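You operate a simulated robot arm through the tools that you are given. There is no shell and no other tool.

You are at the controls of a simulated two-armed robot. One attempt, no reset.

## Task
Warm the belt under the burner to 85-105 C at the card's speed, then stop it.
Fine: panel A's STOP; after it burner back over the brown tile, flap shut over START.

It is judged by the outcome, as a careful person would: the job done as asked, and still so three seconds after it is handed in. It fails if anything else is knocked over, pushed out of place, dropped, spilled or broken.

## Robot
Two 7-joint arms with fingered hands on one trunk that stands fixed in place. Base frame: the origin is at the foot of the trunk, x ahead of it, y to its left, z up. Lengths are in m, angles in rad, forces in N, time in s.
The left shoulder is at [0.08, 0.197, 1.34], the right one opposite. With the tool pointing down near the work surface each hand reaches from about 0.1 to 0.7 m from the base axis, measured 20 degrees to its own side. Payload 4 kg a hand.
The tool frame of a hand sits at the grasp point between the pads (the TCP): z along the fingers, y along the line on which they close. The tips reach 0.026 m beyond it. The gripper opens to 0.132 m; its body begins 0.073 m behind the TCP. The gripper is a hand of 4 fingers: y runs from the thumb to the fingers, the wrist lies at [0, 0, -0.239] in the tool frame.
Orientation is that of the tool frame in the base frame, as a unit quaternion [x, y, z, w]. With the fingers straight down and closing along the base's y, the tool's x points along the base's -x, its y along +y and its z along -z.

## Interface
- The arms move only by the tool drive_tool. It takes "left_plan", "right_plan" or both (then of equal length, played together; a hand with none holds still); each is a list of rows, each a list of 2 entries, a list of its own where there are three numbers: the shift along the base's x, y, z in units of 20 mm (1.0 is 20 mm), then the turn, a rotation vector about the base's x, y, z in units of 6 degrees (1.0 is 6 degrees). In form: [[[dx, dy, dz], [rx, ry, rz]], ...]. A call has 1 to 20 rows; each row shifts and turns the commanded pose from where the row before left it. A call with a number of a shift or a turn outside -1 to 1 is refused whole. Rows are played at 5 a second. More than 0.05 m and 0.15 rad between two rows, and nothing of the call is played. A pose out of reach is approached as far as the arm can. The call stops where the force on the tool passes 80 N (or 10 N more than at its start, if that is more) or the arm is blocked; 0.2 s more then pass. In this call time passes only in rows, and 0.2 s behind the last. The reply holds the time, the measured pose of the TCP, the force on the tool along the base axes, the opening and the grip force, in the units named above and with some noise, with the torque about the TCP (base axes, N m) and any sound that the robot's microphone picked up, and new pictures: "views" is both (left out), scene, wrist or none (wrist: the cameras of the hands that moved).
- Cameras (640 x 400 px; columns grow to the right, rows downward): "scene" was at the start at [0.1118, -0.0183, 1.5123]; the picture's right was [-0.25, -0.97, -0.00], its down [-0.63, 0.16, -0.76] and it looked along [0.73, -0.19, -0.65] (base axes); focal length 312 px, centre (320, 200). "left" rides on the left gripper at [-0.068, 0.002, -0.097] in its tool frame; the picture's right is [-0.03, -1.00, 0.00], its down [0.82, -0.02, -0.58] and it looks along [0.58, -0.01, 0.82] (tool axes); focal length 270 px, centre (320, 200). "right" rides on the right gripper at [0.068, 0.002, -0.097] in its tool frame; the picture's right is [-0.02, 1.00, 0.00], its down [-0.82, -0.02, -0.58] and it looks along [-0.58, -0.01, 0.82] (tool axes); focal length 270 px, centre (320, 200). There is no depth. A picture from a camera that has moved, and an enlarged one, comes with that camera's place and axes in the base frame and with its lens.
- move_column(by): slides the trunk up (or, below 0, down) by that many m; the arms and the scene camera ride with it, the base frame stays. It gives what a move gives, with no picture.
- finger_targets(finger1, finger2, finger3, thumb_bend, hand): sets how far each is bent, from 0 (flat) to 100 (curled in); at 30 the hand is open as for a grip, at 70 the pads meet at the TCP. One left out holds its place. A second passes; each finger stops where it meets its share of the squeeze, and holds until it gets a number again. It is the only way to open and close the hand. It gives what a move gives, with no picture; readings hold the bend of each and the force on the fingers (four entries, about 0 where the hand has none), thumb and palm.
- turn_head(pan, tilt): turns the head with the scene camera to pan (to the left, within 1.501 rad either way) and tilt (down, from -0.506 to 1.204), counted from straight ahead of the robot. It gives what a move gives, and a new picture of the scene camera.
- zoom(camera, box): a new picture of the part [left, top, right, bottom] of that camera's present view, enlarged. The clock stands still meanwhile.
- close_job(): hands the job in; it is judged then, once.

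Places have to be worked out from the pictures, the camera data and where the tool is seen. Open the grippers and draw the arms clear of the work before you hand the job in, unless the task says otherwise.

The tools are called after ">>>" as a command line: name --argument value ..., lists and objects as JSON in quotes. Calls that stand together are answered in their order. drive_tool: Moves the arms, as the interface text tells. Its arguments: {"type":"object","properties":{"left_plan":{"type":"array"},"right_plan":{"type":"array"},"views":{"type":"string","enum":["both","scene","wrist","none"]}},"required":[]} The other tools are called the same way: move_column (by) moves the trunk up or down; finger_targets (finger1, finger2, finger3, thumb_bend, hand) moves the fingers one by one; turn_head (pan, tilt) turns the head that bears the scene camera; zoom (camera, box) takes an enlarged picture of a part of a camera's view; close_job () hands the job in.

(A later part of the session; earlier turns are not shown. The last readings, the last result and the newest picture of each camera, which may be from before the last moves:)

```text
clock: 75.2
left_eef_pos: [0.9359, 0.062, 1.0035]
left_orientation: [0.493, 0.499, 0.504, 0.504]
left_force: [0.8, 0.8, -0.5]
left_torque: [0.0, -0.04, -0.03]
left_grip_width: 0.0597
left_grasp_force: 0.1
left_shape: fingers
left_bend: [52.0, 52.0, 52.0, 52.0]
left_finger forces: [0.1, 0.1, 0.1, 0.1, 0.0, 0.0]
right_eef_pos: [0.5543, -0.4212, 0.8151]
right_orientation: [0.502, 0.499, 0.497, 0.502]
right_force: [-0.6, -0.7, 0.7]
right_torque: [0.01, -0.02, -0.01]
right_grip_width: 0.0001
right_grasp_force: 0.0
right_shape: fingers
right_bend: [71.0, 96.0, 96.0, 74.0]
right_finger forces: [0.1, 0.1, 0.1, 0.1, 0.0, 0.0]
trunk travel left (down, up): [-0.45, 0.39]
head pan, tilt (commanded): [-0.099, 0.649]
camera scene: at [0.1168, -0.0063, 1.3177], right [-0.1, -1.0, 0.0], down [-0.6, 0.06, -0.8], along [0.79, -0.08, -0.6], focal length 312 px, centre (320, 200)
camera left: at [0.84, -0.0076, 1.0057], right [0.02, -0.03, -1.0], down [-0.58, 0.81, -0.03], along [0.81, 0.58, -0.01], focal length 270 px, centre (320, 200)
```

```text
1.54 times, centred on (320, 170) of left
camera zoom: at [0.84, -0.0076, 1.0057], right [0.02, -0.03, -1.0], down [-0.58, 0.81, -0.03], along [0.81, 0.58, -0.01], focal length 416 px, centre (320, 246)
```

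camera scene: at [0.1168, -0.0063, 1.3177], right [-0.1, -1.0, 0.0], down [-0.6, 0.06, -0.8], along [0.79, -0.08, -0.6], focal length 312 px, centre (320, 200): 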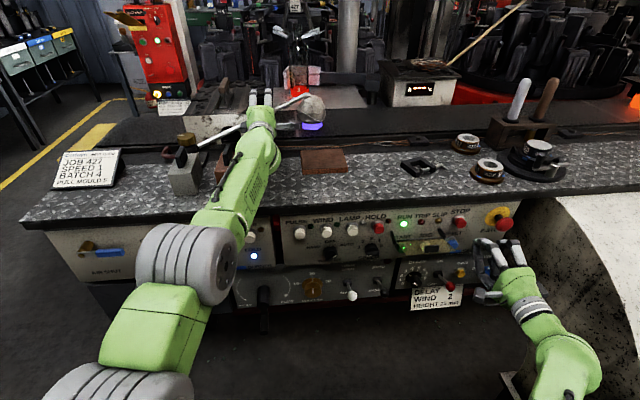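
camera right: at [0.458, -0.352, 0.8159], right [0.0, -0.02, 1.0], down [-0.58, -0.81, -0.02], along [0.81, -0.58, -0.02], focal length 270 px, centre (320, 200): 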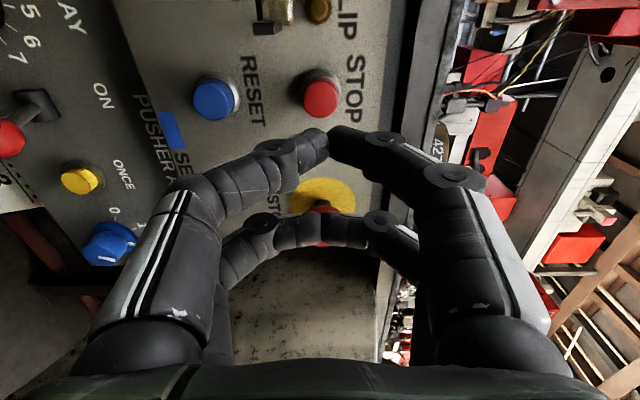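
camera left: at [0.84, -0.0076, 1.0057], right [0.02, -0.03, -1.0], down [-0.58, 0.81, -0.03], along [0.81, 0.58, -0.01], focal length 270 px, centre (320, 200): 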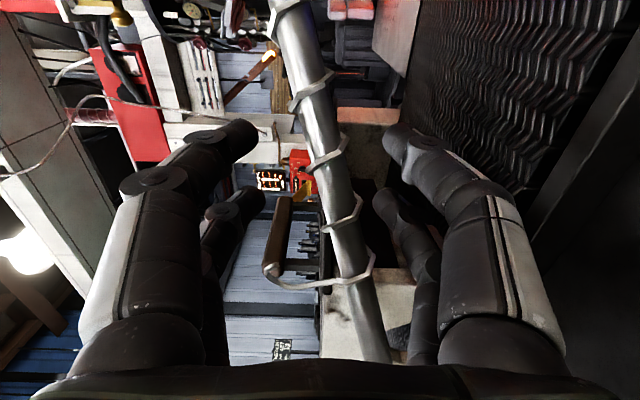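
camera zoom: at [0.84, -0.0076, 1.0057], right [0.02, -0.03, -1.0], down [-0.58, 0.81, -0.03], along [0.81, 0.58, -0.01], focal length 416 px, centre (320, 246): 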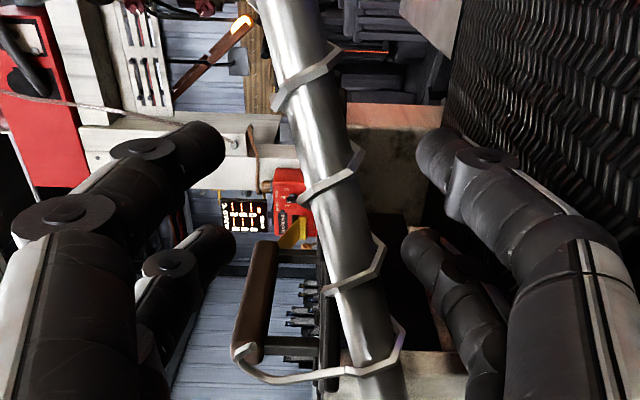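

The approach around the rod works without touching it, but in that pose my elbow hides the display. I'll pull the left hand back to keep the reading in view and bring the right pointer close to STOP.

>>> drive_tool --left_plan '[[[-0.9, 0, 0], [0, 0, 0]], [[-0.9, 0, 0], [0, 0, 0]], [[-0.8, 0, 0], [0, 0, 0]]]' --right_plan '[[[0.8, 0, 0], [0, 0, 0]], [[0.8, 0, 0], [0, 0, 0]], [[0.7, 0, 0], [0, 0, 0]]]' --views "both"

>>> zoom --camera "scene" --box '[150, 200, 300, 290]'

>>> zoom --camera "right" --box '[200, 0, 500, 250]'

```text
clock: 76.0
left_eef_pos: [0.8832, 0.0604, 1.0065]
left_orientation: [0.493, 0.498, 0.503, 0.505]
left_force: [0.5, -0.1, 0.1]
left_torque: [0.0, 0.01, 0.0]
left_grip_width: 0.0594
left_grasp_force: 0.1
left_shape: fingers
left_bend: [52.0, 52.0, 52.0, 52.0]
left_finger forces: [0.0, 0.0, 0.0, 0.0, 0.0, 0.1]
right_eef_pos: [0.6, -0.4209, 0.8168]
right_orientation: [0.502, 0.499, 0.497, 0.501]
right_force: [-0.6, -0.4, 0.0]
right_torque: [0.03, -0.04, 0.0]
right_grip_width: 0.0001
right_grasp_force: 0.1
right_shape: fingers
right_bend: [71.0, 96.0, 96.0, 74.0]
right_finger forces: [0.1, 0.0, 0.0, 0.0, 0.0, 0.0]
trunk travel left (down, up): [-0.45, 0.39]
head pan, tilt (commanded): [-0.099, 0.649]
camera scene: at [0.1161, -0.0061, 1.3178], right [-0.1, -0.99, 0.0], down [-0.6, 0.06, -0.8], along [0.79, -0.08, -0.6], focal length 312 px, centre (320, 200)
camera right: at [0.5034, -0.3517, 0.8164], right [0.0, -0.02, 1.0], down [-0.58, -0.81, -0.02], along [0.81, -0.58, -0.01], focal length 270 px, centre (320, 200)
camera left: at [0.7869, -0.0082, 1.0073], right [0.02, -0.03, -1.0], down [-0.58, 0.81, -0.04], along [0.81, 0.58, 0.0], focal length 270 px, centre (320, 200)
```

scene: 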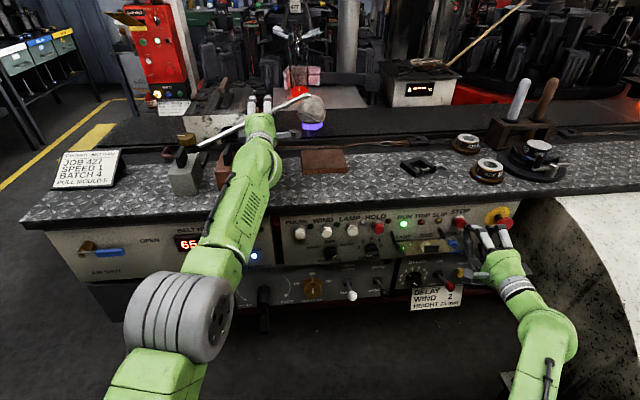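
right: 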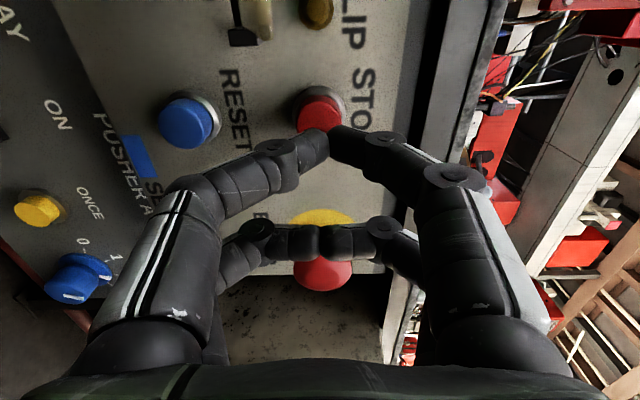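
left: 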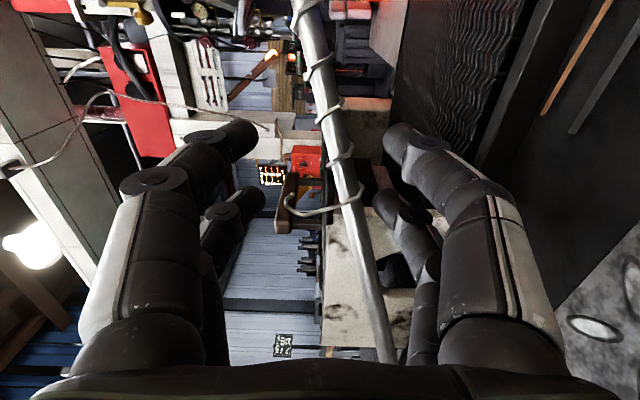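

```text
4.27 times, centred on (225, 245) of scene
camera zoom: at [0.1161, -0.0061, 1.3178], right [-0.1, -0.99, 0.0], down [-0.6, 0.06, -0.8], along [0.79, -0.08, -0.6], focal length 1334 px, centre (725, 8)
```

zoom: 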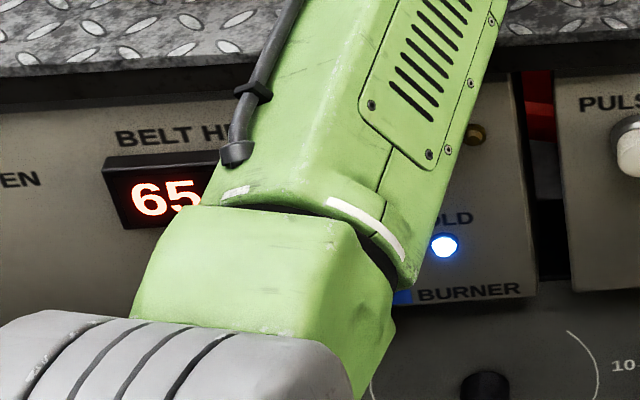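

```text
1.60 times, centred on (350, 125) of right
camera zoom: at [0.5034, -0.3517, 0.8164], right [0.0, -0.02, 1.0], down [-0.58, -0.81, -0.02], along [0.81, -0.58, -0.01], focal length 432 px, centre (272, 320)
```

zoom: 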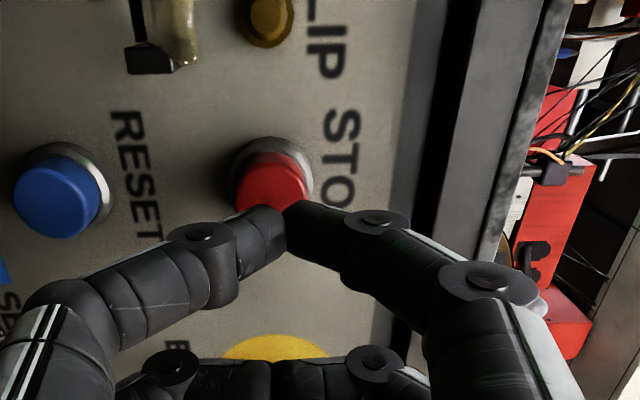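

It reads 65 °C at t=76.0. The pointer is just in front of STOP, so I'll wait about 3 s and read again.

>>> drive_tool --right_plan '[[[0, 0, -0.12], [0, 0, 0]], [[0, 0, 0], [0, 0, 0]], [[0, 0, 0], [0, 0, 0]], [[0, 0, 0], [0, 0, 0]], [[0, 0, 0], [0, 0, 0]], [[0, 0, 0], [0, 0, 0]], [[0, 0, 0], [0, 0, 0]], [[0, 0, 0], [0, 0, 0]], [[0, 0, 0], [0, 0, 0]], [[0, 0, 0], [0, 0, 0]], [[0, 0, 0], [0, 0, 0]], [[0, 0, 0], [0, 0, 0]], [[0, 0, 0], [0, 0, 0]], [[0, 0, 0], [0, 0, 0]]]' --views "none"

>>> zoom --camera "scene" --box '[150, 200, 300, 290]'

```text
clock: 79.0
left_eef_pos: [0.8847, 0.0606, 1.0051]
left_orientation: [0.494, 0.498, 0.503, 0.505]
left_force: [0.6, 0.4, 0.3]
left_torque: [0.01, 0.02, 0.02]
left_grip_width: 0.0597
left_grasp_force: 0.1
left_shape: fingers
left_bend: [52.0, 52.0, 52.0, 52.0]
left_finger forces: [0.0, 0.1, 0.0, 0.0, 0.1, 0.1]
right_eef_pos: [0.6003, -0.421, 0.8132]
right_orientation: [0.502, 0.499, 0.496, 0.502]
right_force: [0.3, 0.1, -0.1]
right_torque: [0.01, 0.01, 0.01]
right_grip_width: 0.0
right_grasp_force: 0.0
right_shape: fingers
right_bend: [71.0, 96.0, 96.0, 74.0]
right_finger forces: [0.1, 0.0, 0.0, 0.1, 0.1, 0.0]
trunk travel left (down, up): [-0.45, 0.39]
head pan, tilt (commanded): [-0.099, 0.649]
```

```text
4.27 times, centred on (225, 245) of scene
camera zoom: at [0.1164, -0.0062, 1.3177], right [-0.1, -1.0, 0.0], down [-0.6, 0.06, -0.8], along [0.79, -0.08, -0.6], focal length 1334 px, centre (725, 8)
```

zoom: 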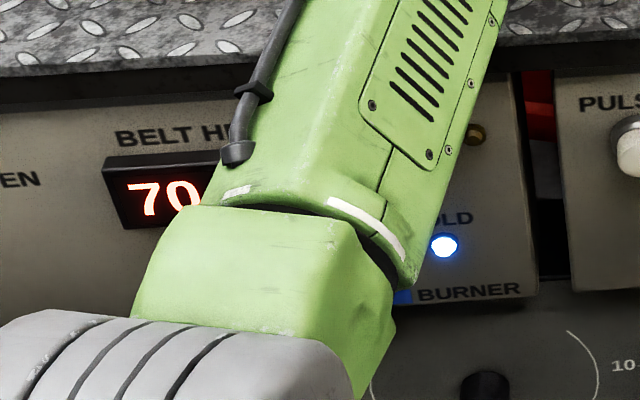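

It reads 70 °C at t=79, so the rise is slowing. I'll wait a little more to see whether it levels off below 85.

>>> drive_tool --right_plan '[[[0, 0, 0], [0, 0, 0]], [[0, 0, 0], [0, 0, 0]], [[0, 0, 0], [0, 0, 0]], [[0, 0, 0], [0, 0, 0]], [[0, 0, 0], [0, 0, 0]], [[0, 0, 0], [0, 0, 0]], [[0, 0, 0], [0, 0, 0]], [[0, 0, 0], [0, 0, 0]], [[0, 0, 0], [0, 0, 0]], [[0, 0, 0], [0, 0, 0]], [[0, 0, 0], [0, 0, 0]], [[0, 0, 0], [0, 0, 0]], [[0, 0, 0], [0, 0, 0]], [[0, 0, 0], [0, 0, 0]]]' --views "none"

>>> zoom --camera "scene" --box '[150, 200, 300, 290]'

>>> zoom --camera "scene" --box '[220, 70, 360, 180]'

```text
clock: 82.0
left_eef_pos: [0.8845, 0.0603, 1.0046]
left_orientation: [0.493, 0.498, 0.504, 0.505]
left_force: [-0.1, 0.0, 0.0]
left_torque: [0.02, 0.0, -0.03]
left_grip_width: 0.0595
left_grasp_force: 0.1
left_shape: fingers
left_bend: [52.0, 52.0, 52.0, 52.0]
left_finger forces: [0.0, 0.0, 0.0, 0.1, 0.0, 0.1]
right_eef_pos: [0.6002, -0.4218, 0.8118]
right_orientation: [0.501, 0.5, 0.497, 0.502]
right_force: [1.0, -0.5, 0.5]
right_torque: [0.0, 0.02, 0.03]
right_grip_width: 0.0004
right_grasp_force: 0.0
right_shape: fingers
right_bend: [71.0, 96.0, 96.0, 74.0]
right_finger forces: [0.0, 0.0, 0.1, 0.0, 0.0, 0.0]
trunk travel left (down, up): [-0.45, 0.39]
head pan, tilt (commanded): [-0.099, 0.649]
```

```text
4.27 times, centred on (225, 245) of scene
camera zoom: at [0.1164, -0.0062, 1.3177], right [-0.1, -1.0, 0.0], down [-0.6, 0.06, -0.8], along [0.79, -0.08, -0.6], focal length 1334 px, centre (725, 8)
```

zoom: 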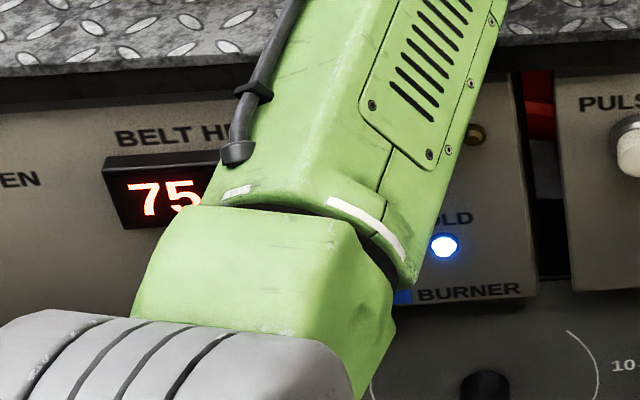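

```text
3.64 times, centred on (290, 125) of scene
camera zoom: at [0.1164, -0.0062, 1.3177], right [-0.1, -1.0, 0.0], down [-0.6, 0.06, -0.8], along [0.79, -0.08, -0.6], focal length 1136 px, centre (429, 473)
```

zoom: 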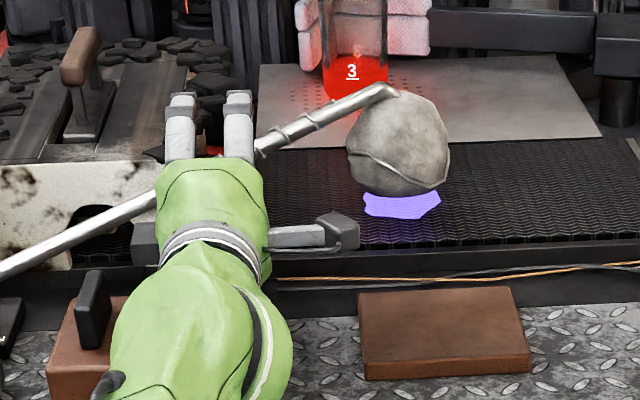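

75 °C and still climbing at about 1.7 °C/s. I'll wait another 3 s.

>>> drive_tool --right_plan '[[[0, 0, 0.05], [0, 0, 0]], [[0, 0, 0], [0, 0, 0]], [[0, 0, 0], [0, 0, 0]], [[0, 0, 0], [0, 0, 0]], [[0, 0, 0], [0, 0, 0]], [[0, 0, 0], [0, 0, 0]], [[0, 0, 0], [0, 0, 0]], [[0, 0, 0], [0, 0, 0]], [[0, 0, 0], [0, 0, 0]], [[0, 0, 0], [0, 0, 0]], [[0, 0, 0], [0, 0, 0]], [[0, 0, 0], [0, 0, 0]], [[0, 0, 0], [0, 0, 0]], [[0, 0, 0], [0, 0, 0]]]' --views "none"

>>> zoom --camera "scene" --box '[150, 200, 300, 290]'

```text
clock: 85.0
left_eef_pos: [0.8848, 0.0623, 1.0043]
left_orientation: [0.494, 0.498, 0.503, 0.505]
left_force: [0.1, -0.7, 1.0]
left_torque: [-0.04, -0.03, 0.01]
left_grip_width: 0.0597
left_grasp_force: 0.1
left_shape: fingers
left_bend: [52.0, 52.0, 52.0, 52.0]
left_finger forces: [0.0, 0.0, 0.1, 0.0, 0.0, 0.0]
right_eef_pos: [0.5994, -0.4207, 0.8128]
right_orientation: [0.502, 0.5, 0.497, 0.502]
right_force: [-0.2, -0.4, -0.4]
right_torque: [0.0, 0.0, 0.01]
right_grip_width: 0.0
right_grasp_force: 0.0
right_shape: fingers
right_bend: [71.0, 96.0, 96.0, 74.0]
right_finger forces: [0.0, 0.1, 0.1, 0.0, 0.0, 0.1]
trunk travel left (down, up): [-0.45, 0.39]
head pan, tilt (commanded): [-0.099, 0.649]
```

```text
4.27 times, centred on (225, 245) of scene
camera zoom: at [0.1164, -0.0062, 1.3177], right [-0.1, -1.0, 0.0], down [-0.6, 0.06, -0.8], along [0.79, -0.08, -0.6], focal length 1334 px, centre (725, 8)
```

zoom: 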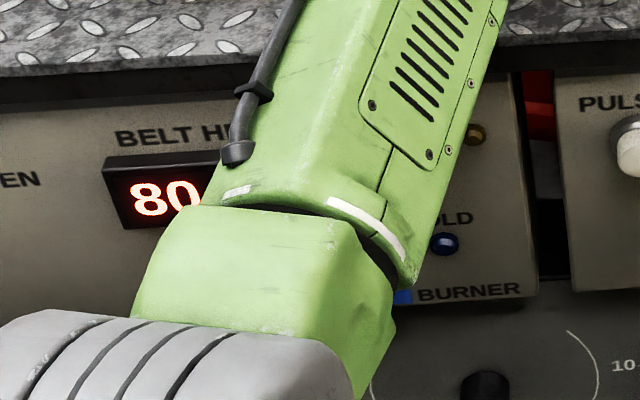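

80 °C now, and the COLD lamp has gone out. I'll wait 4 s more.

>>> drive_tool --right_plan '[[[0, 0, 0.03], [0, 0, 0]], [[0, 0, 0], [0, 0, 0]], [[0, 0, 0], [0, 0, 0]], [[0, 0, 0], [0, 0, 0]], [[0, 0, 0], [0, 0, 0]], [[0, 0, 0], [0, 0, 0]], [[0, 0, 0], [0, 0, 0]], [[0, 0, 0], [0, 0, 0]], [[0, 0, 0], [0, 0, 0]], [[0, 0, 0], [0, 0, 0]], [[0, 0, 0], [0, 0, 0]], [[0, 0, 0], [0, 0, 0]], [[0, 0, 0], [0, 0, 0]], [[0, 0, 0], [0, 0, 0]], [[0, 0, 0], [0, 0, 0]], [[0, 0, 0], [0, 0, 0]], [[0, 0, 0], [0, 0, 0]], [[0, 0, 0], [0, 0, 0]], [[0, 0, 0], [0, 0, 0]]]' --views "none"

>>> zoom --camera "scene" --box '[150, 200, 300, 290]'

```text
clock: 89.0
left_eef_pos: [0.8833, 0.0611, 1.0053]
left_orientation: [0.494, 0.499, 0.503, 0.504]
left_force: [-0.1, -0.5, -0.7]
left_torque: [0.0, -0.03, 0.01]
left_grip_width: 0.0597
left_grasp_force: 0.0
left_shape: fingers
left_bend: [52.0, 52.0, 52.0, 52.0]
left_finger forces: [0.0, 0.0, 0.0, 0.0, 0.0, 0.0]
right_eef_pos: [0.6013, -0.4223, 0.8133]
right_orientation: [0.502, 0.499, 0.497, 0.502]
right_force: [0.4, -0.6, 0.2]
right_torque: [0.0, 0.04, -0.02]
right_grip_width: 0.0
right_grasp_force: 0.0
right_shape: fingers
right_bend: [71.0, 96.0, 96.0, 74.0]
right_finger forces: [0.1, 0.1, 0.0, 0.0, 0.0, 0.0]
trunk travel left (down, up): [-0.45, 0.39]
head pan, tilt (commanded): [-0.099, 0.649]
```

```text
4.27 times, centred on (225, 245) of scene
camera zoom: at [0.1164, -0.0062, 1.3177], right [-0.1, -1.0, 0.0], down [-0.6, 0.06, -0.8], along [0.79, -0.08, -0.6], focal length 1334 px, centre (725, 8)
```

zoom: 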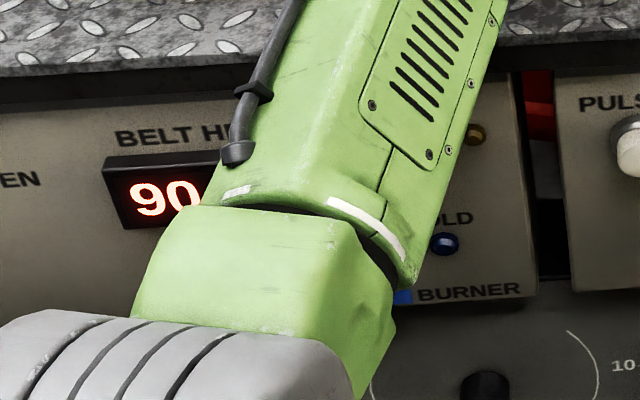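

It reads 90 °C. I'll press STOP now, which should stop the belt at about 92 to 94 °C.

>>> drive_tool --right_plan '[[[0.3, 0, 0], [0, 0, 0]], [[0.35, 0, 0], [0, 0, 0]], [[0.35, 0, 0], [0, 0, 0]]]' --views "scene"

>>> zoom --camera "scene" --box '[150, 200, 300, 290]'

>>> zoom --camera "scene" --box '[380, 190, 520, 300]'

```text
clock: 89.8
left_eef_pos: [0.8833, 0.0618, 1.0059]
left_orientation: [0.493, 0.498, 0.503, 0.506]
left_force: [0.6, 0.4, -0.8]
left_torque: [0.02, 0.02, 0.01]
left_grip_width: 0.0597
left_grasp_force: 0.0
left_shape: fingers
left_bend: [52.0, 52.0, 52.0, 52.0]
left_finger forces: [0.1, 0.1, 0.1, 0.1, 0.1, 0.1]
right_eef_pos: [0.6182, -0.4214, 0.817]
right_orientation: [0.501, 0.498, 0.498, 0.502]
right_force: [-5.5, 0.9, 1.6]
right_torque: [0.0, -0.07, 0.12]
right_grip_width: 0.0
right_grasp_force: 4.1
right_shape: fingers
right_bend: [71.0, 96.0, 96.0, 74.0]
right_finger forces: [9.0, 0.0, 0.1, 0.0, 0.0, 0.1]
trunk travel left (down, up): [-0.45, 0.39]
head pan, tilt (commanded): [-0.099, 0.649]
heard: click
camera scene: at [0.1148, -0.0058, 1.3179], right [-0.1, -0.99, 0.0], down [-0.6, 0.06, -0.8], along [0.79, -0.08, -0.6], focal length 312 px, centre (320, 200)
```

scene: 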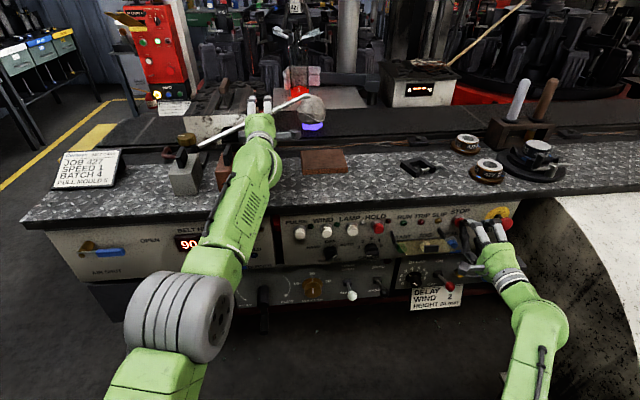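

```text
4.27 times, centred on (225, 245) of scene
camera zoom: at [0.1148, -0.0058, 1.3179], right [-0.1, -0.99, 0.0], down [-0.6, 0.06, -0.8], along [0.79, -0.08, -0.6], focal length 1334 px, centre (725, 8)
```

zoom: 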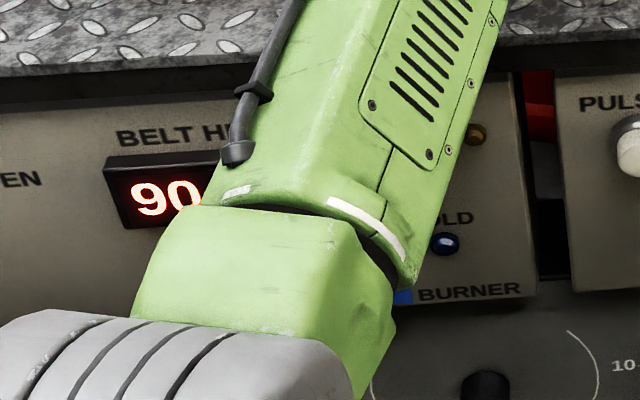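

```text
3.64 times, centred on (450, 245) of scene
camera zoom: at [0.1148, -0.0058, 1.3179], right [-0.1, -0.99, 0.0], down [-0.6, 0.06, -0.8], along [0.79, -0.08, -0.6], focal length 1136 px, centre (-153, 36)
```

zoom: 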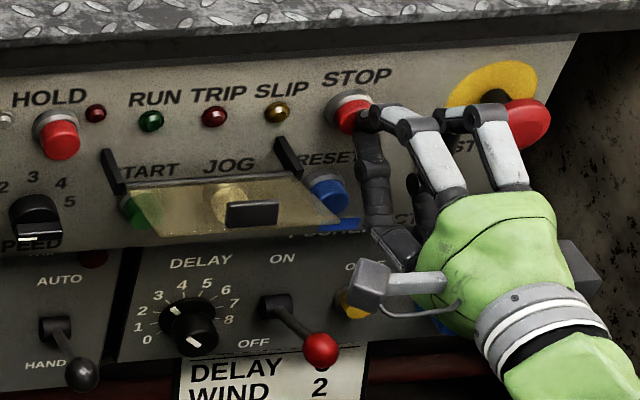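

I heard the click, RUN is off and the display holds at 90 °C. I'll withdraw the right hand and slide the left jaw around the rod again to bring the burner back.

>>> drive_tool --left_plan '[[[0.9, 0, 0], [0, 0, 0]], [[0.9, 0, 0], [0, 0, 0]], [[0.9, 0, 0], [0, 0, 0]]]' --right_plan '[[[-1, 0, 0], [0, 0, 0]], [[-1, 0, 0], [0, 0, 0]], [[-1, 0, 0], [0, 0, 0]]]' --views "wrist"

>>> finger_targets --hand "left" --finger1 78 --finger2 78 --finger3 78 --thumb_bend 78

>>> zoom --camera "left" --box '[160, 40, 480, 300]'

>>> zoom --camera "scene" --box '[150, 200, 300, 290]'

```text
clock: 90.6
left_eef_pos: [0.9398, 0.0612, 1.0045]
left_orientation: [0.493, 0.498, 0.504, 0.504]
left_force: [0.6, 0.5, -0.4]
left_torque: [-0.03, -0.02, 0.02]
left_grip_width: 0.0595
left_grasp_force: 0.1
left_shape: fingers
left_bend: [52.0, 52.0, 52.0, 52.0]
left_finger forces: [0.1, 0.1, 0.0, 0.0, 0.0, 0.1]
right_eef_pos: [0.5622, -0.4196, 0.814]
right_orientation: [0.502, 0.499, 0.497, 0.502]
right_force: [0.0, 0.3, -0.7]
right_torque: [-0.01, 0.02, -0.01]
right_grip_width: 0.0
right_grasp_force: 0.0
right_shape: fingers
right_bend: [71.0, 96.0, 96.0, 73.0]
right_finger forces: [0.0, 0.0, 0.1, 0.1, 0.0, 0.0]
trunk travel left (down, up): [-0.45, 0.39]
head pan, tilt (commanded): [-0.099, 0.649]
camera right: at [0.4648, -0.3513, 0.8143], right [0.0, -0.02, 1.0], down [-0.58, -0.81, -0.02], along [0.81, -0.58, -0.02], focal length 270 px, centre (320, 200)
camera left: at [0.8429, -0.0083, 1.0064], right [0.02, -0.03, -1.0], down [-0.58, 0.81, -0.03], along [0.81, 0.58, 0.0], focal length 270 px, centre (320, 200)
```

right: 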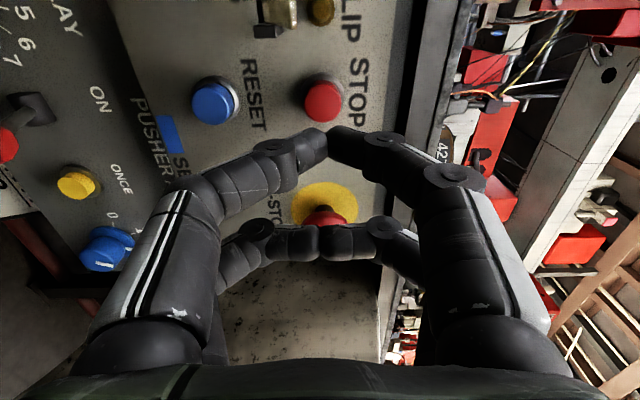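
left: 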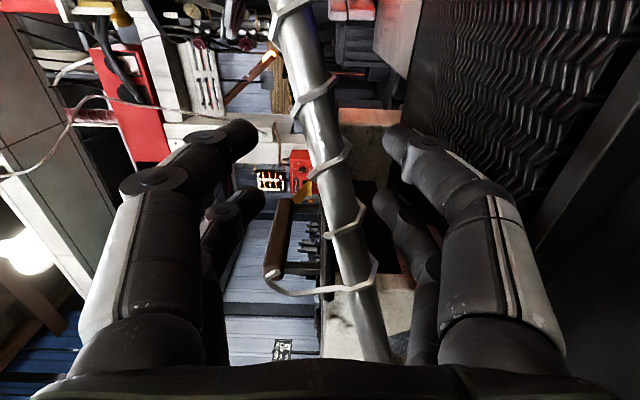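

```text
clock: 91.6
left_eef_pos: [0.9398, 0.0604, 1.0058]
left_orientation: [0.494, 0.498, 0.504, 0.504]
left_force: [-0.4, 0.0, 0.5]
left_torque: [-0.01, 0.0, 0.01]
left_grip_width: 0.0
left_grasp_force: 0.0
left_shape: fingers
left_bend: [75.0, 75.0, 75.0, 74.0]
left_finger forces: [0.1, 0.0, 0.0, 0.1, 0.0, 0.0]
right_eef_pos: [0.5614, -0.4202, 0.8135]
right_orientation: [0.501, 0.499, 0.497, 0.502]
right_force: [-0.2, -0.5, -0.3]
right_torque: [-0.02, 0.01, -0.01]
right_grip_width: 0.0002
right_grasp_force: 0.1
right_shape: fingers
right_bend: [71.0, 96.0, 96.0, 73.0]
right_finger forces: [0.0, 0.1, 0.0, 0.0, 0.1, 0.0]
trunk travel left (down, up): [-0.45, 0.39]
head pan, tilt (commanded): [-0.099, 0.649]
```

```text
1.54 times, centred on (320, 170) of left
camera zoom: at [0.8425, -0.0086, 1.0065], right [0.02, -0.03, -1.0], down [-0.58, 0.81, -0.03], along [0.81, 0.58, 0.0], focal length 416 px, centre (320, 246)
```

zoom: 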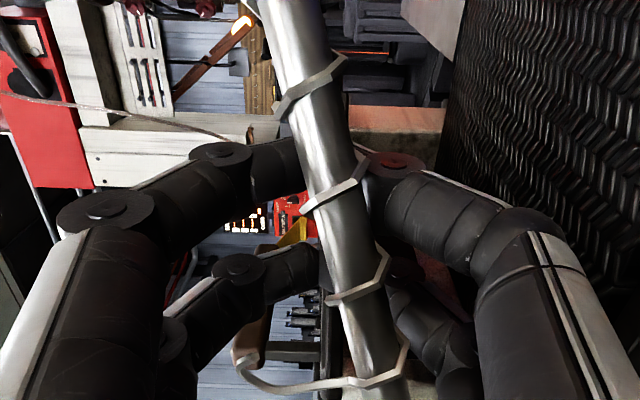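

```text
4.27 times, centred on (225, 245) of scene
camera zoom: at [0.1164, -0.0062, 1.3177], right [-0.1, -1.0, 0.0], down [-0.6, 0.06, -0.8], along [0.79, -0.08, -0.6], focal length 1334 px, centre (725, 8)
```

zoom: 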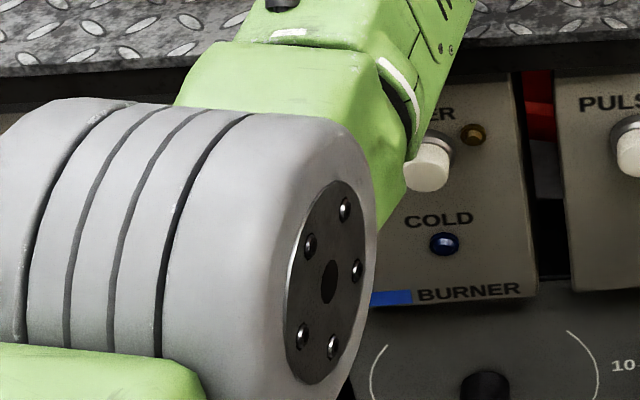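

The fingers have closed around the far side of the rod, so it is hooked inside the hand. I'll pull the burner back toward the tile, easing slightly right to stay clear of the brown block.

>>> drive_tool --left_plan '[[[-0.6, -0.3, 0], [0, 0, 0]], [[-0.8, -0.3, 0], [0, 0, 0]], [[-0.8, -0.2, 0], [0, 0, 0]]]' --views "both"

>>> zoom --camera "scene" --box '[180, 70, 360, 210]'

```text
clock: 92.4
left_eef_pos: [0.8958, 0.0444, 1.0033]
left_orientation: [0.493, 0.499, 0.504, 0.504]
left_force: [0.0, 0.5, -1.7]
left_torque: [0.05, 0.0, 0.04]
left_grip_width: 0.0
left_grasp_force: 0.1
left_shape: fingers
left_bend: [75.0, 75.0, 75.0, 74.0]
left_finger forces: [0.0, 0.0, 0.1, 0.0, 0.1, 0.0]
right_eef_pos: [0.5606, -0.4209, 0.8138]
right_orientation: [0.502, 0.499, 0.497, 0.502]
right_force: [0.3, 0.7, -0.3]
right_torque: [0.0, 0.01, -0.02]
right_grip_width: 0.0
right_grasp_force: 0.1
right_shape: fingers
right_bend: [71.0, 96.0, 96.0, 73.0]
right_finger forces: [0.0, 0.0, 0.0, 0.1, 0.0, 0.1]
trunk travel left (down, up): [-0.45, 0.39]
head pan, tilt (commanded): [-0.099, 0.649]
camera scene: at [0.1163, -0.0062, 1.3178], right [-0.1, -1.0, 0.0], down [-0.6, 0.06, -0.8], along [0.79, -0.08, -0.6], focal length 312 px, centre (320, 200)
camera left: at [0.7985, -0.0251, 1.0059], right [0.02, -0.03, -1.0], down [-0.58, 0.81, -0.03], along [0.81, 0.58, -0.01], focal length 270 px, centre (320, 200)
```

scene: 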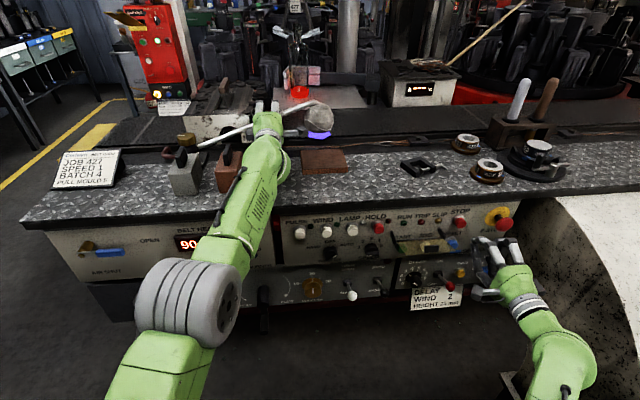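
left: 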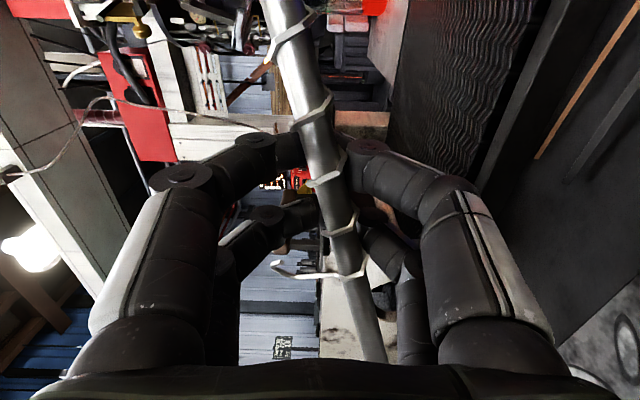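

```text
2.86 times, centred on (270, 140) of scene
camera zoom: at [0.1163, -0.0062, 1.3178], right [-0.1, -1.0, 0.0], down [-0.6, 0.06, -0.8], along [0.79, -0.08, -0.6], focal length 893 px, centre (463, 371)
```

zoom: 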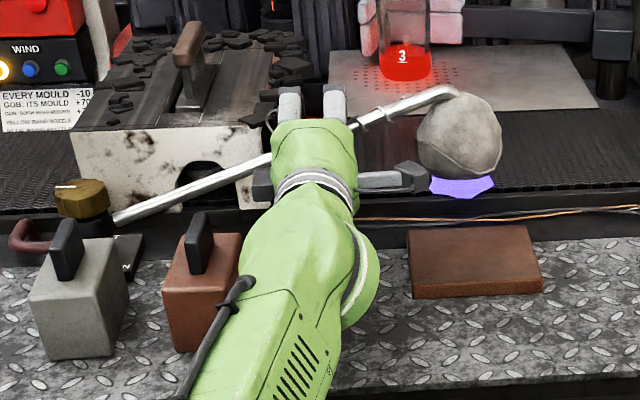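

The burner is following smoothly and the display still shows 90 °C. I'll keep pulling until the head is over the tile.

>>> drive_tool --left_plan '[[[-0.8, 0, 0], [0, 0, 0]], [[-0.8, 0, 0], [0, 0, 0]]]' --views "both"

>>> zoom --camera "scene" --box '[180, 70, 360, 210]'

```text
clock: 93.0
left_eef_pos: [0.8618, 0.0457, 1.0044]
left_orientation: [0.494, 0.499, 0.503, 0.504]
left_force: [0.0, -1.8, -2.4]
left_torque: [-0.06, 0.02, 0.01]
left_grip_width: 0.0
left_grasp_force: 1.8
left_shape: fingers
left_bend: [75.0, 75.0, 75.0, 74.0]
left_finger forces: [0.1, 0.0, 2.0, 0.1, 0.5, 0.1]
right_eef_pos: [0.5604, -0.4205, 0.8143]
right_orientation: [0.502, 0.499, 0.498, 0.501]
right_force: [-0.6, -0.1, -1.0]
right_torque: [0.0, -0.01, -0.01]
right_grip_width: 0.0
right_grasp_force: 0.1
right_shape: fingers
right_bend: [71.0, 96.0, 96.0, 73.0]
right_finger forces: [0.0, 0.1, 0.0, 0.0, 0.1, 0.0]
trunk travel left (down, up): [-0.45, 0.39]
head pan, tilt (commanded): [-0.099, 0.649]
camera scene: at [0.1163, -0.0065, 1.3177], right [-0.1, -0.99, 0.0], down [-0.6, 0.06, -0.8], along [0.79, -0.08, -0.6], focal length 312 px, centre (320, 200)
camera left: at [0.7653, -0.0248, 1.0057], right [0.02, -0.03, -1.0], down [-0.58, 0.81, -0.03], along [0.81, 0.58, 0.0], focal length 270 px, centre (320, 200)
```

scene: 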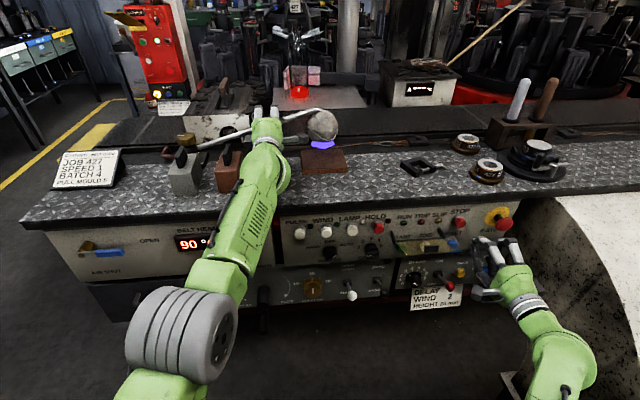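
left: 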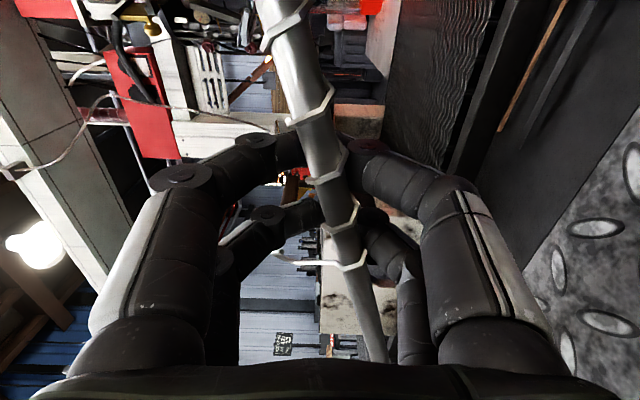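

```text
2.86 times, centred on (270, 140) of scene
camera zoom: at [0.1163, -0.0065, 1.3177], right [-0.1, -0.99, 0.0], down [-0.6, 0.06, -0.8], along [0.79, -0.08, -0.6], focal length 893 px, centre (463, 371)
```

zoom: 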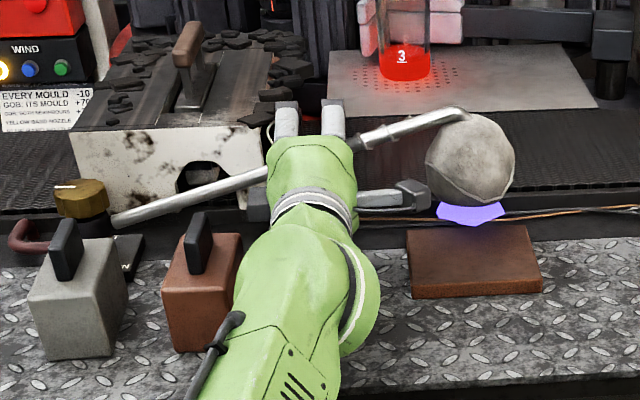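

The head is nearly back. In the first picture from this head pose the ball sat about 6 px lower, so I'll pull roughly 3 cm more.

>>> drive_tool --left_plan '[[[-0.7, 0, 0], [0, 0, 0]], [[-0.7, 0, 0], [0, 0, 0]]]' --views "both"

>>> zoom --camera "scene" --box '[180, 70, 360, 210]'

```text
clock: 93.6
left_eef_pos: [0.8374, 0.0444, 1.0029]
left_orientation: [0.494, 0.499, 0.503, 0.504]
left_force: [5.7, -1.1, -0.4]
left_torque: [0.0, -0.11, -0.06]
left_grip_width: 0.0
left_grasp_force: 0.3
left_shape: fingers
left_bend: [75.0, 76.0, 74.0, 74.0]
left_finger forces: [0.0, 0.1, 0.3, 0.0, 0.1, 0.0]
right_eef_pos: [0.5628, -0.4201, 0.8116]
right_orientation: [0.503, 0.5, 0.496, 0.501]
right_force: [0.0, 0.6, -0.3]
right_torque: [0.0, -0.06, 0.0]
right_grip_width: 0.0
right_grasp_force: 0.1
right_shape: fingers
right_bend: [71.0, 96.0, 96.0, 73.0]
right_finger forces: [0.0, 0.1, 0.1, 0.1, 0.0, 0.0]
trunk travel left (down, up): [-0.45, 0.39]
head pan, tilt (commanded): [-0.099, 0.649]
camera scene: at [0.12, -0.0064, 1.3174], right [-0.1, -1.0, 0.0], down [-0.6, 0.06, -0.79], along [0.79, -0.08, -0.61], focal length 312 px, centre (320, 200)
camera left: at [0.7402, -0.0242, 1.0046], right [0.01, -0.03, -1.0], down [-0.58, 0.81, -0.03], along [0.81, 0.58, -0.01], focal length 270 px, centre (320, 200)
```

scene: 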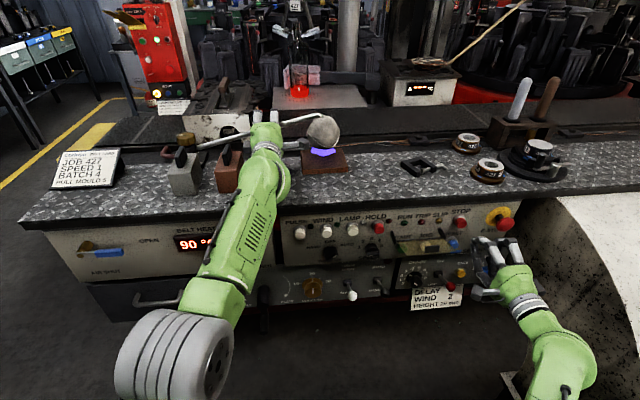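
left: 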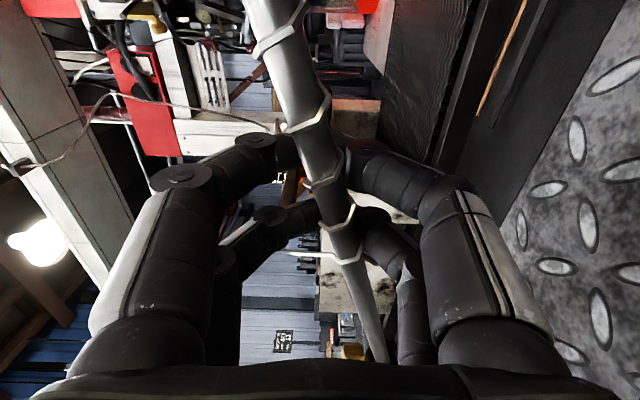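

```text
2.86 times, centred on (270, 140) of scene
camera zoom: at [0.12, -0.0064, 1.3174], right [-0.1, -1.0, 0.0], down [-0.6, 0.06, -0.79], along [0.79, -0.08, -0.61], focal length 893 px, centre (463, 371)
```

zoom: 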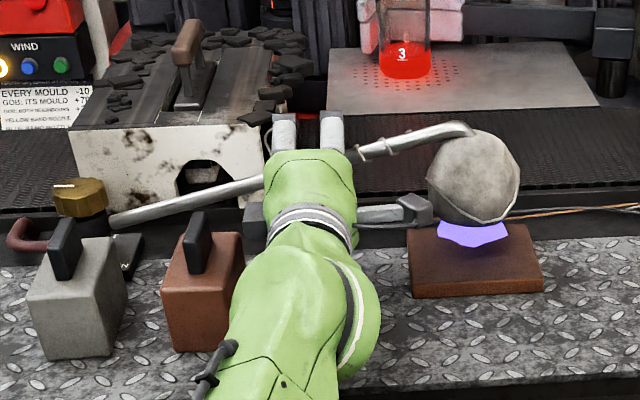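

The head is back over the tile at its original spot, the small resistance suggests its stop, and the display still shows 90 °C. I'll ease the load, open the left fingers and back off the rod while the right hand rises to above the open flap.

>>> drive_tool --left_plan '[[[0.25, 0, 0], [0, 0, 0]]]' --views "none"

>>> finger_targets --hand "left" --finger1 50 --finger2 50 --finger3 50 --thumb_bend 50

>>> drive_tool --left_plan '[[[-0.6, 0, 0], [0, 0, 0]], [[-0.8, 0, 0], [0, 0, 0]], [[-0.8, 0, 0], [0, 0, 0]], [[-0.8, 0, 0], [0, 0, 0]]]' --right_plan '[[[0, 0, 0.6], [0, 0, 0]], [[0, 0, 0.6], [0, 0, 0]], [[0, 0, 0.6], [0, 0, 0]], [[0, 0, 0.6], [0, 0, 0]]]' --views "both"

>>> zoom --camera "scene" --box '[180, 70, 360, 210]'

```text
clock: 94.0
left_eef_pos: [0.8391, 0.0445, 1.004]
left_orientation: [0.493, 0.498, 0.504, 0.504]
left_force: [-0.1, 0.1, -1.4]
left_torque: [-0.02, 0.02, 0.0]
left_grip_width: 0.0
left_grasp_force: 0.6
left_shape: fingers
left_bend: [75.0, 76.0, 75.0, 74.0]
left_finger forces: [0.0, 0.1, 1.3, 0.0, 0.0, 0.0]
right_eef_pos: [0.5611, -0.4213, 0.8127]
right_orientation: [0.502, 0.499, 0.497, 0.502]
right_force: [1.2, -0.2, -0.3]
right_torque: [0.02, -0.01, 0.04]
right_grip_width: 0.0001
right_grasp_force: 0.0
right_shape: fingers
right_bend: [71.0, 96.0, 96.0, 73.0]
right_finger forces: [0.1, 0.0, 0.0, 0.1, 0.0, 0.0]
trunk travel left (down, up): [-0.45, 0.39]
head pan, tilt (commanded): [-0.099, 0.649]
```

```text
clock: 95.0
left_eef_pos: [0.8404, 0.045, 1.0045]
left_orientation: [0.494, 0.498, 0.503, 0.504]
left_force: [-1.2, -0.6, 0.2]
left_torque: [-0.01, 0.03, 0.0]
left_grip_width: 0.065
left_grasp_force: 0.2
left_shape: fingers
left_bend: [50.0, 50.0, 50.0, 50.0]
left_finger forces: [0.1, 0.0, 0.0, 0.1, 0.0, 0.0]
right_eef_pos: [0.561, -0.4216, 0.8135]
right_orientation: [0.502, 0.499, 0.497, 0.502]
right_force: [0.4, -0.5, 0.3]
right_torque: [0.0, 0.0, 0.0]
right_grip_width: 0.0002
right_grasp_force: 0.0
right_shape: fingers
right_bend: [71.0, 96.0, 96.0, 73.0]
right_finger forces: [0.0, 0.0, 0.0, 0.0, 0.1, 0.0]
trunk travel left (down, up): [-0.45, 0.39]
head pan, tilt (commanded): [-0.099, 0.649]
```

```text
clock: 96.0
left_eef_pos: [0.7782, 0.0453, 1.0031]
left_orientation: [0.493, 0.498, 0.504, 0.505]
left_force: [0.9, 0.2, 0.8]
left_torque: [0.01, 0.02, -0.01]
left_grip_width: 0.0652
left_grasp_force: 0.1
left_shape: fingers
left_bend: [50.0, 50.0, 50.0, 50.0]
left_finger forces: [0.1, 0.1, 0.0, 0.1, 0.0, 0.1]
right_eef_pos: [0.5607, -0.4211, 0.8624]
right_orientation: [0.502, 0.499, 0.497, 0.502]
right_force: [-0.2, -0.3, 0.4]
right_torque: [0.0, 0.01, -0.02]
right_grip_width: 0.0001
right_grasp_force: 0.1
right_shape: fingers
right_bend: [71.0, 97.0, 96.0, 73.0]
right_finger forces: [0.1, 0.0, 0.0, 0.0, 0.1, 0.0]
trunk travel left (down, up): [-0.45, 0.39]
head pan, tilt (commanded): [-0.099, 0.649]
camera scene: at [0.1156, -0.0061, 1.3178], right [-0.1, -1.0, 0.0], down [-0.6, 0.06, -0.8], along [0.79, -0.08, -0.6], focal length 312 px, centre (320, 200)
camera right: at [0.4646, -0.3528, 0.8631], right [0.0, -0.02, 1.0], down [-0.58, -0.81, -0.02], along [0.81, -0.58, -0.01], focal length 270 px, centre (320, 200)
camera left: at [0.6816, -0.0239, 1.0055], right [0.02, -0.03, -1.0], down [-0.58, 0.81, -0.04], along [0.81, 0.58, 0.0], focal length 270 px, centre (320, 200)
```

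scene: 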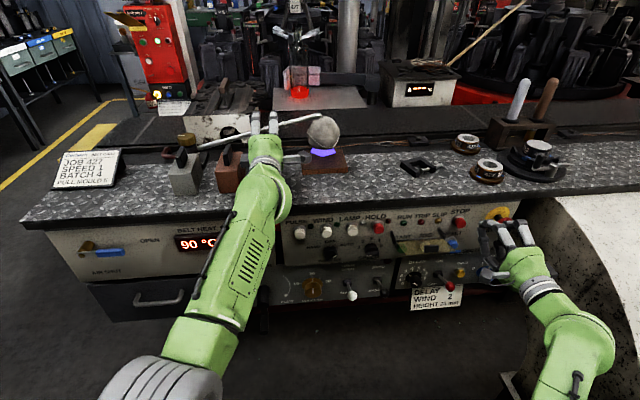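
right: 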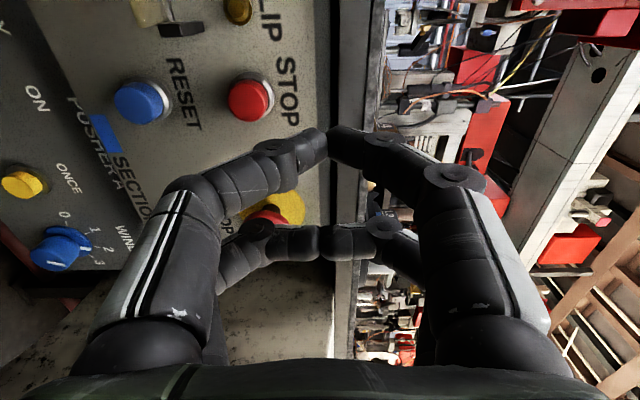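
left: 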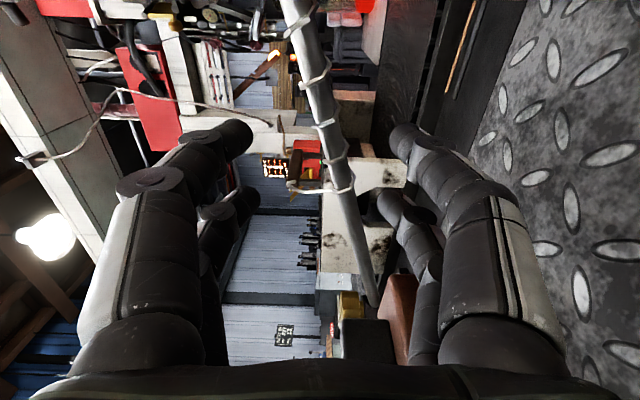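

```text
2.86 times, centred on (270, 140) of scene
camera zoom: at [0.1156, -0.0061, 1.3178], right [-0.1, -1.0, 0.0], down [-0.6, 0.06, -0.8], along [0.79, -0.08, -0.6], focal length 893 px, centre (463, 371)
```

zoom: 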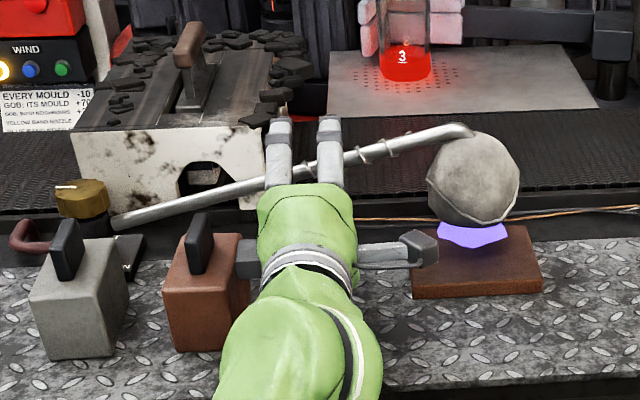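

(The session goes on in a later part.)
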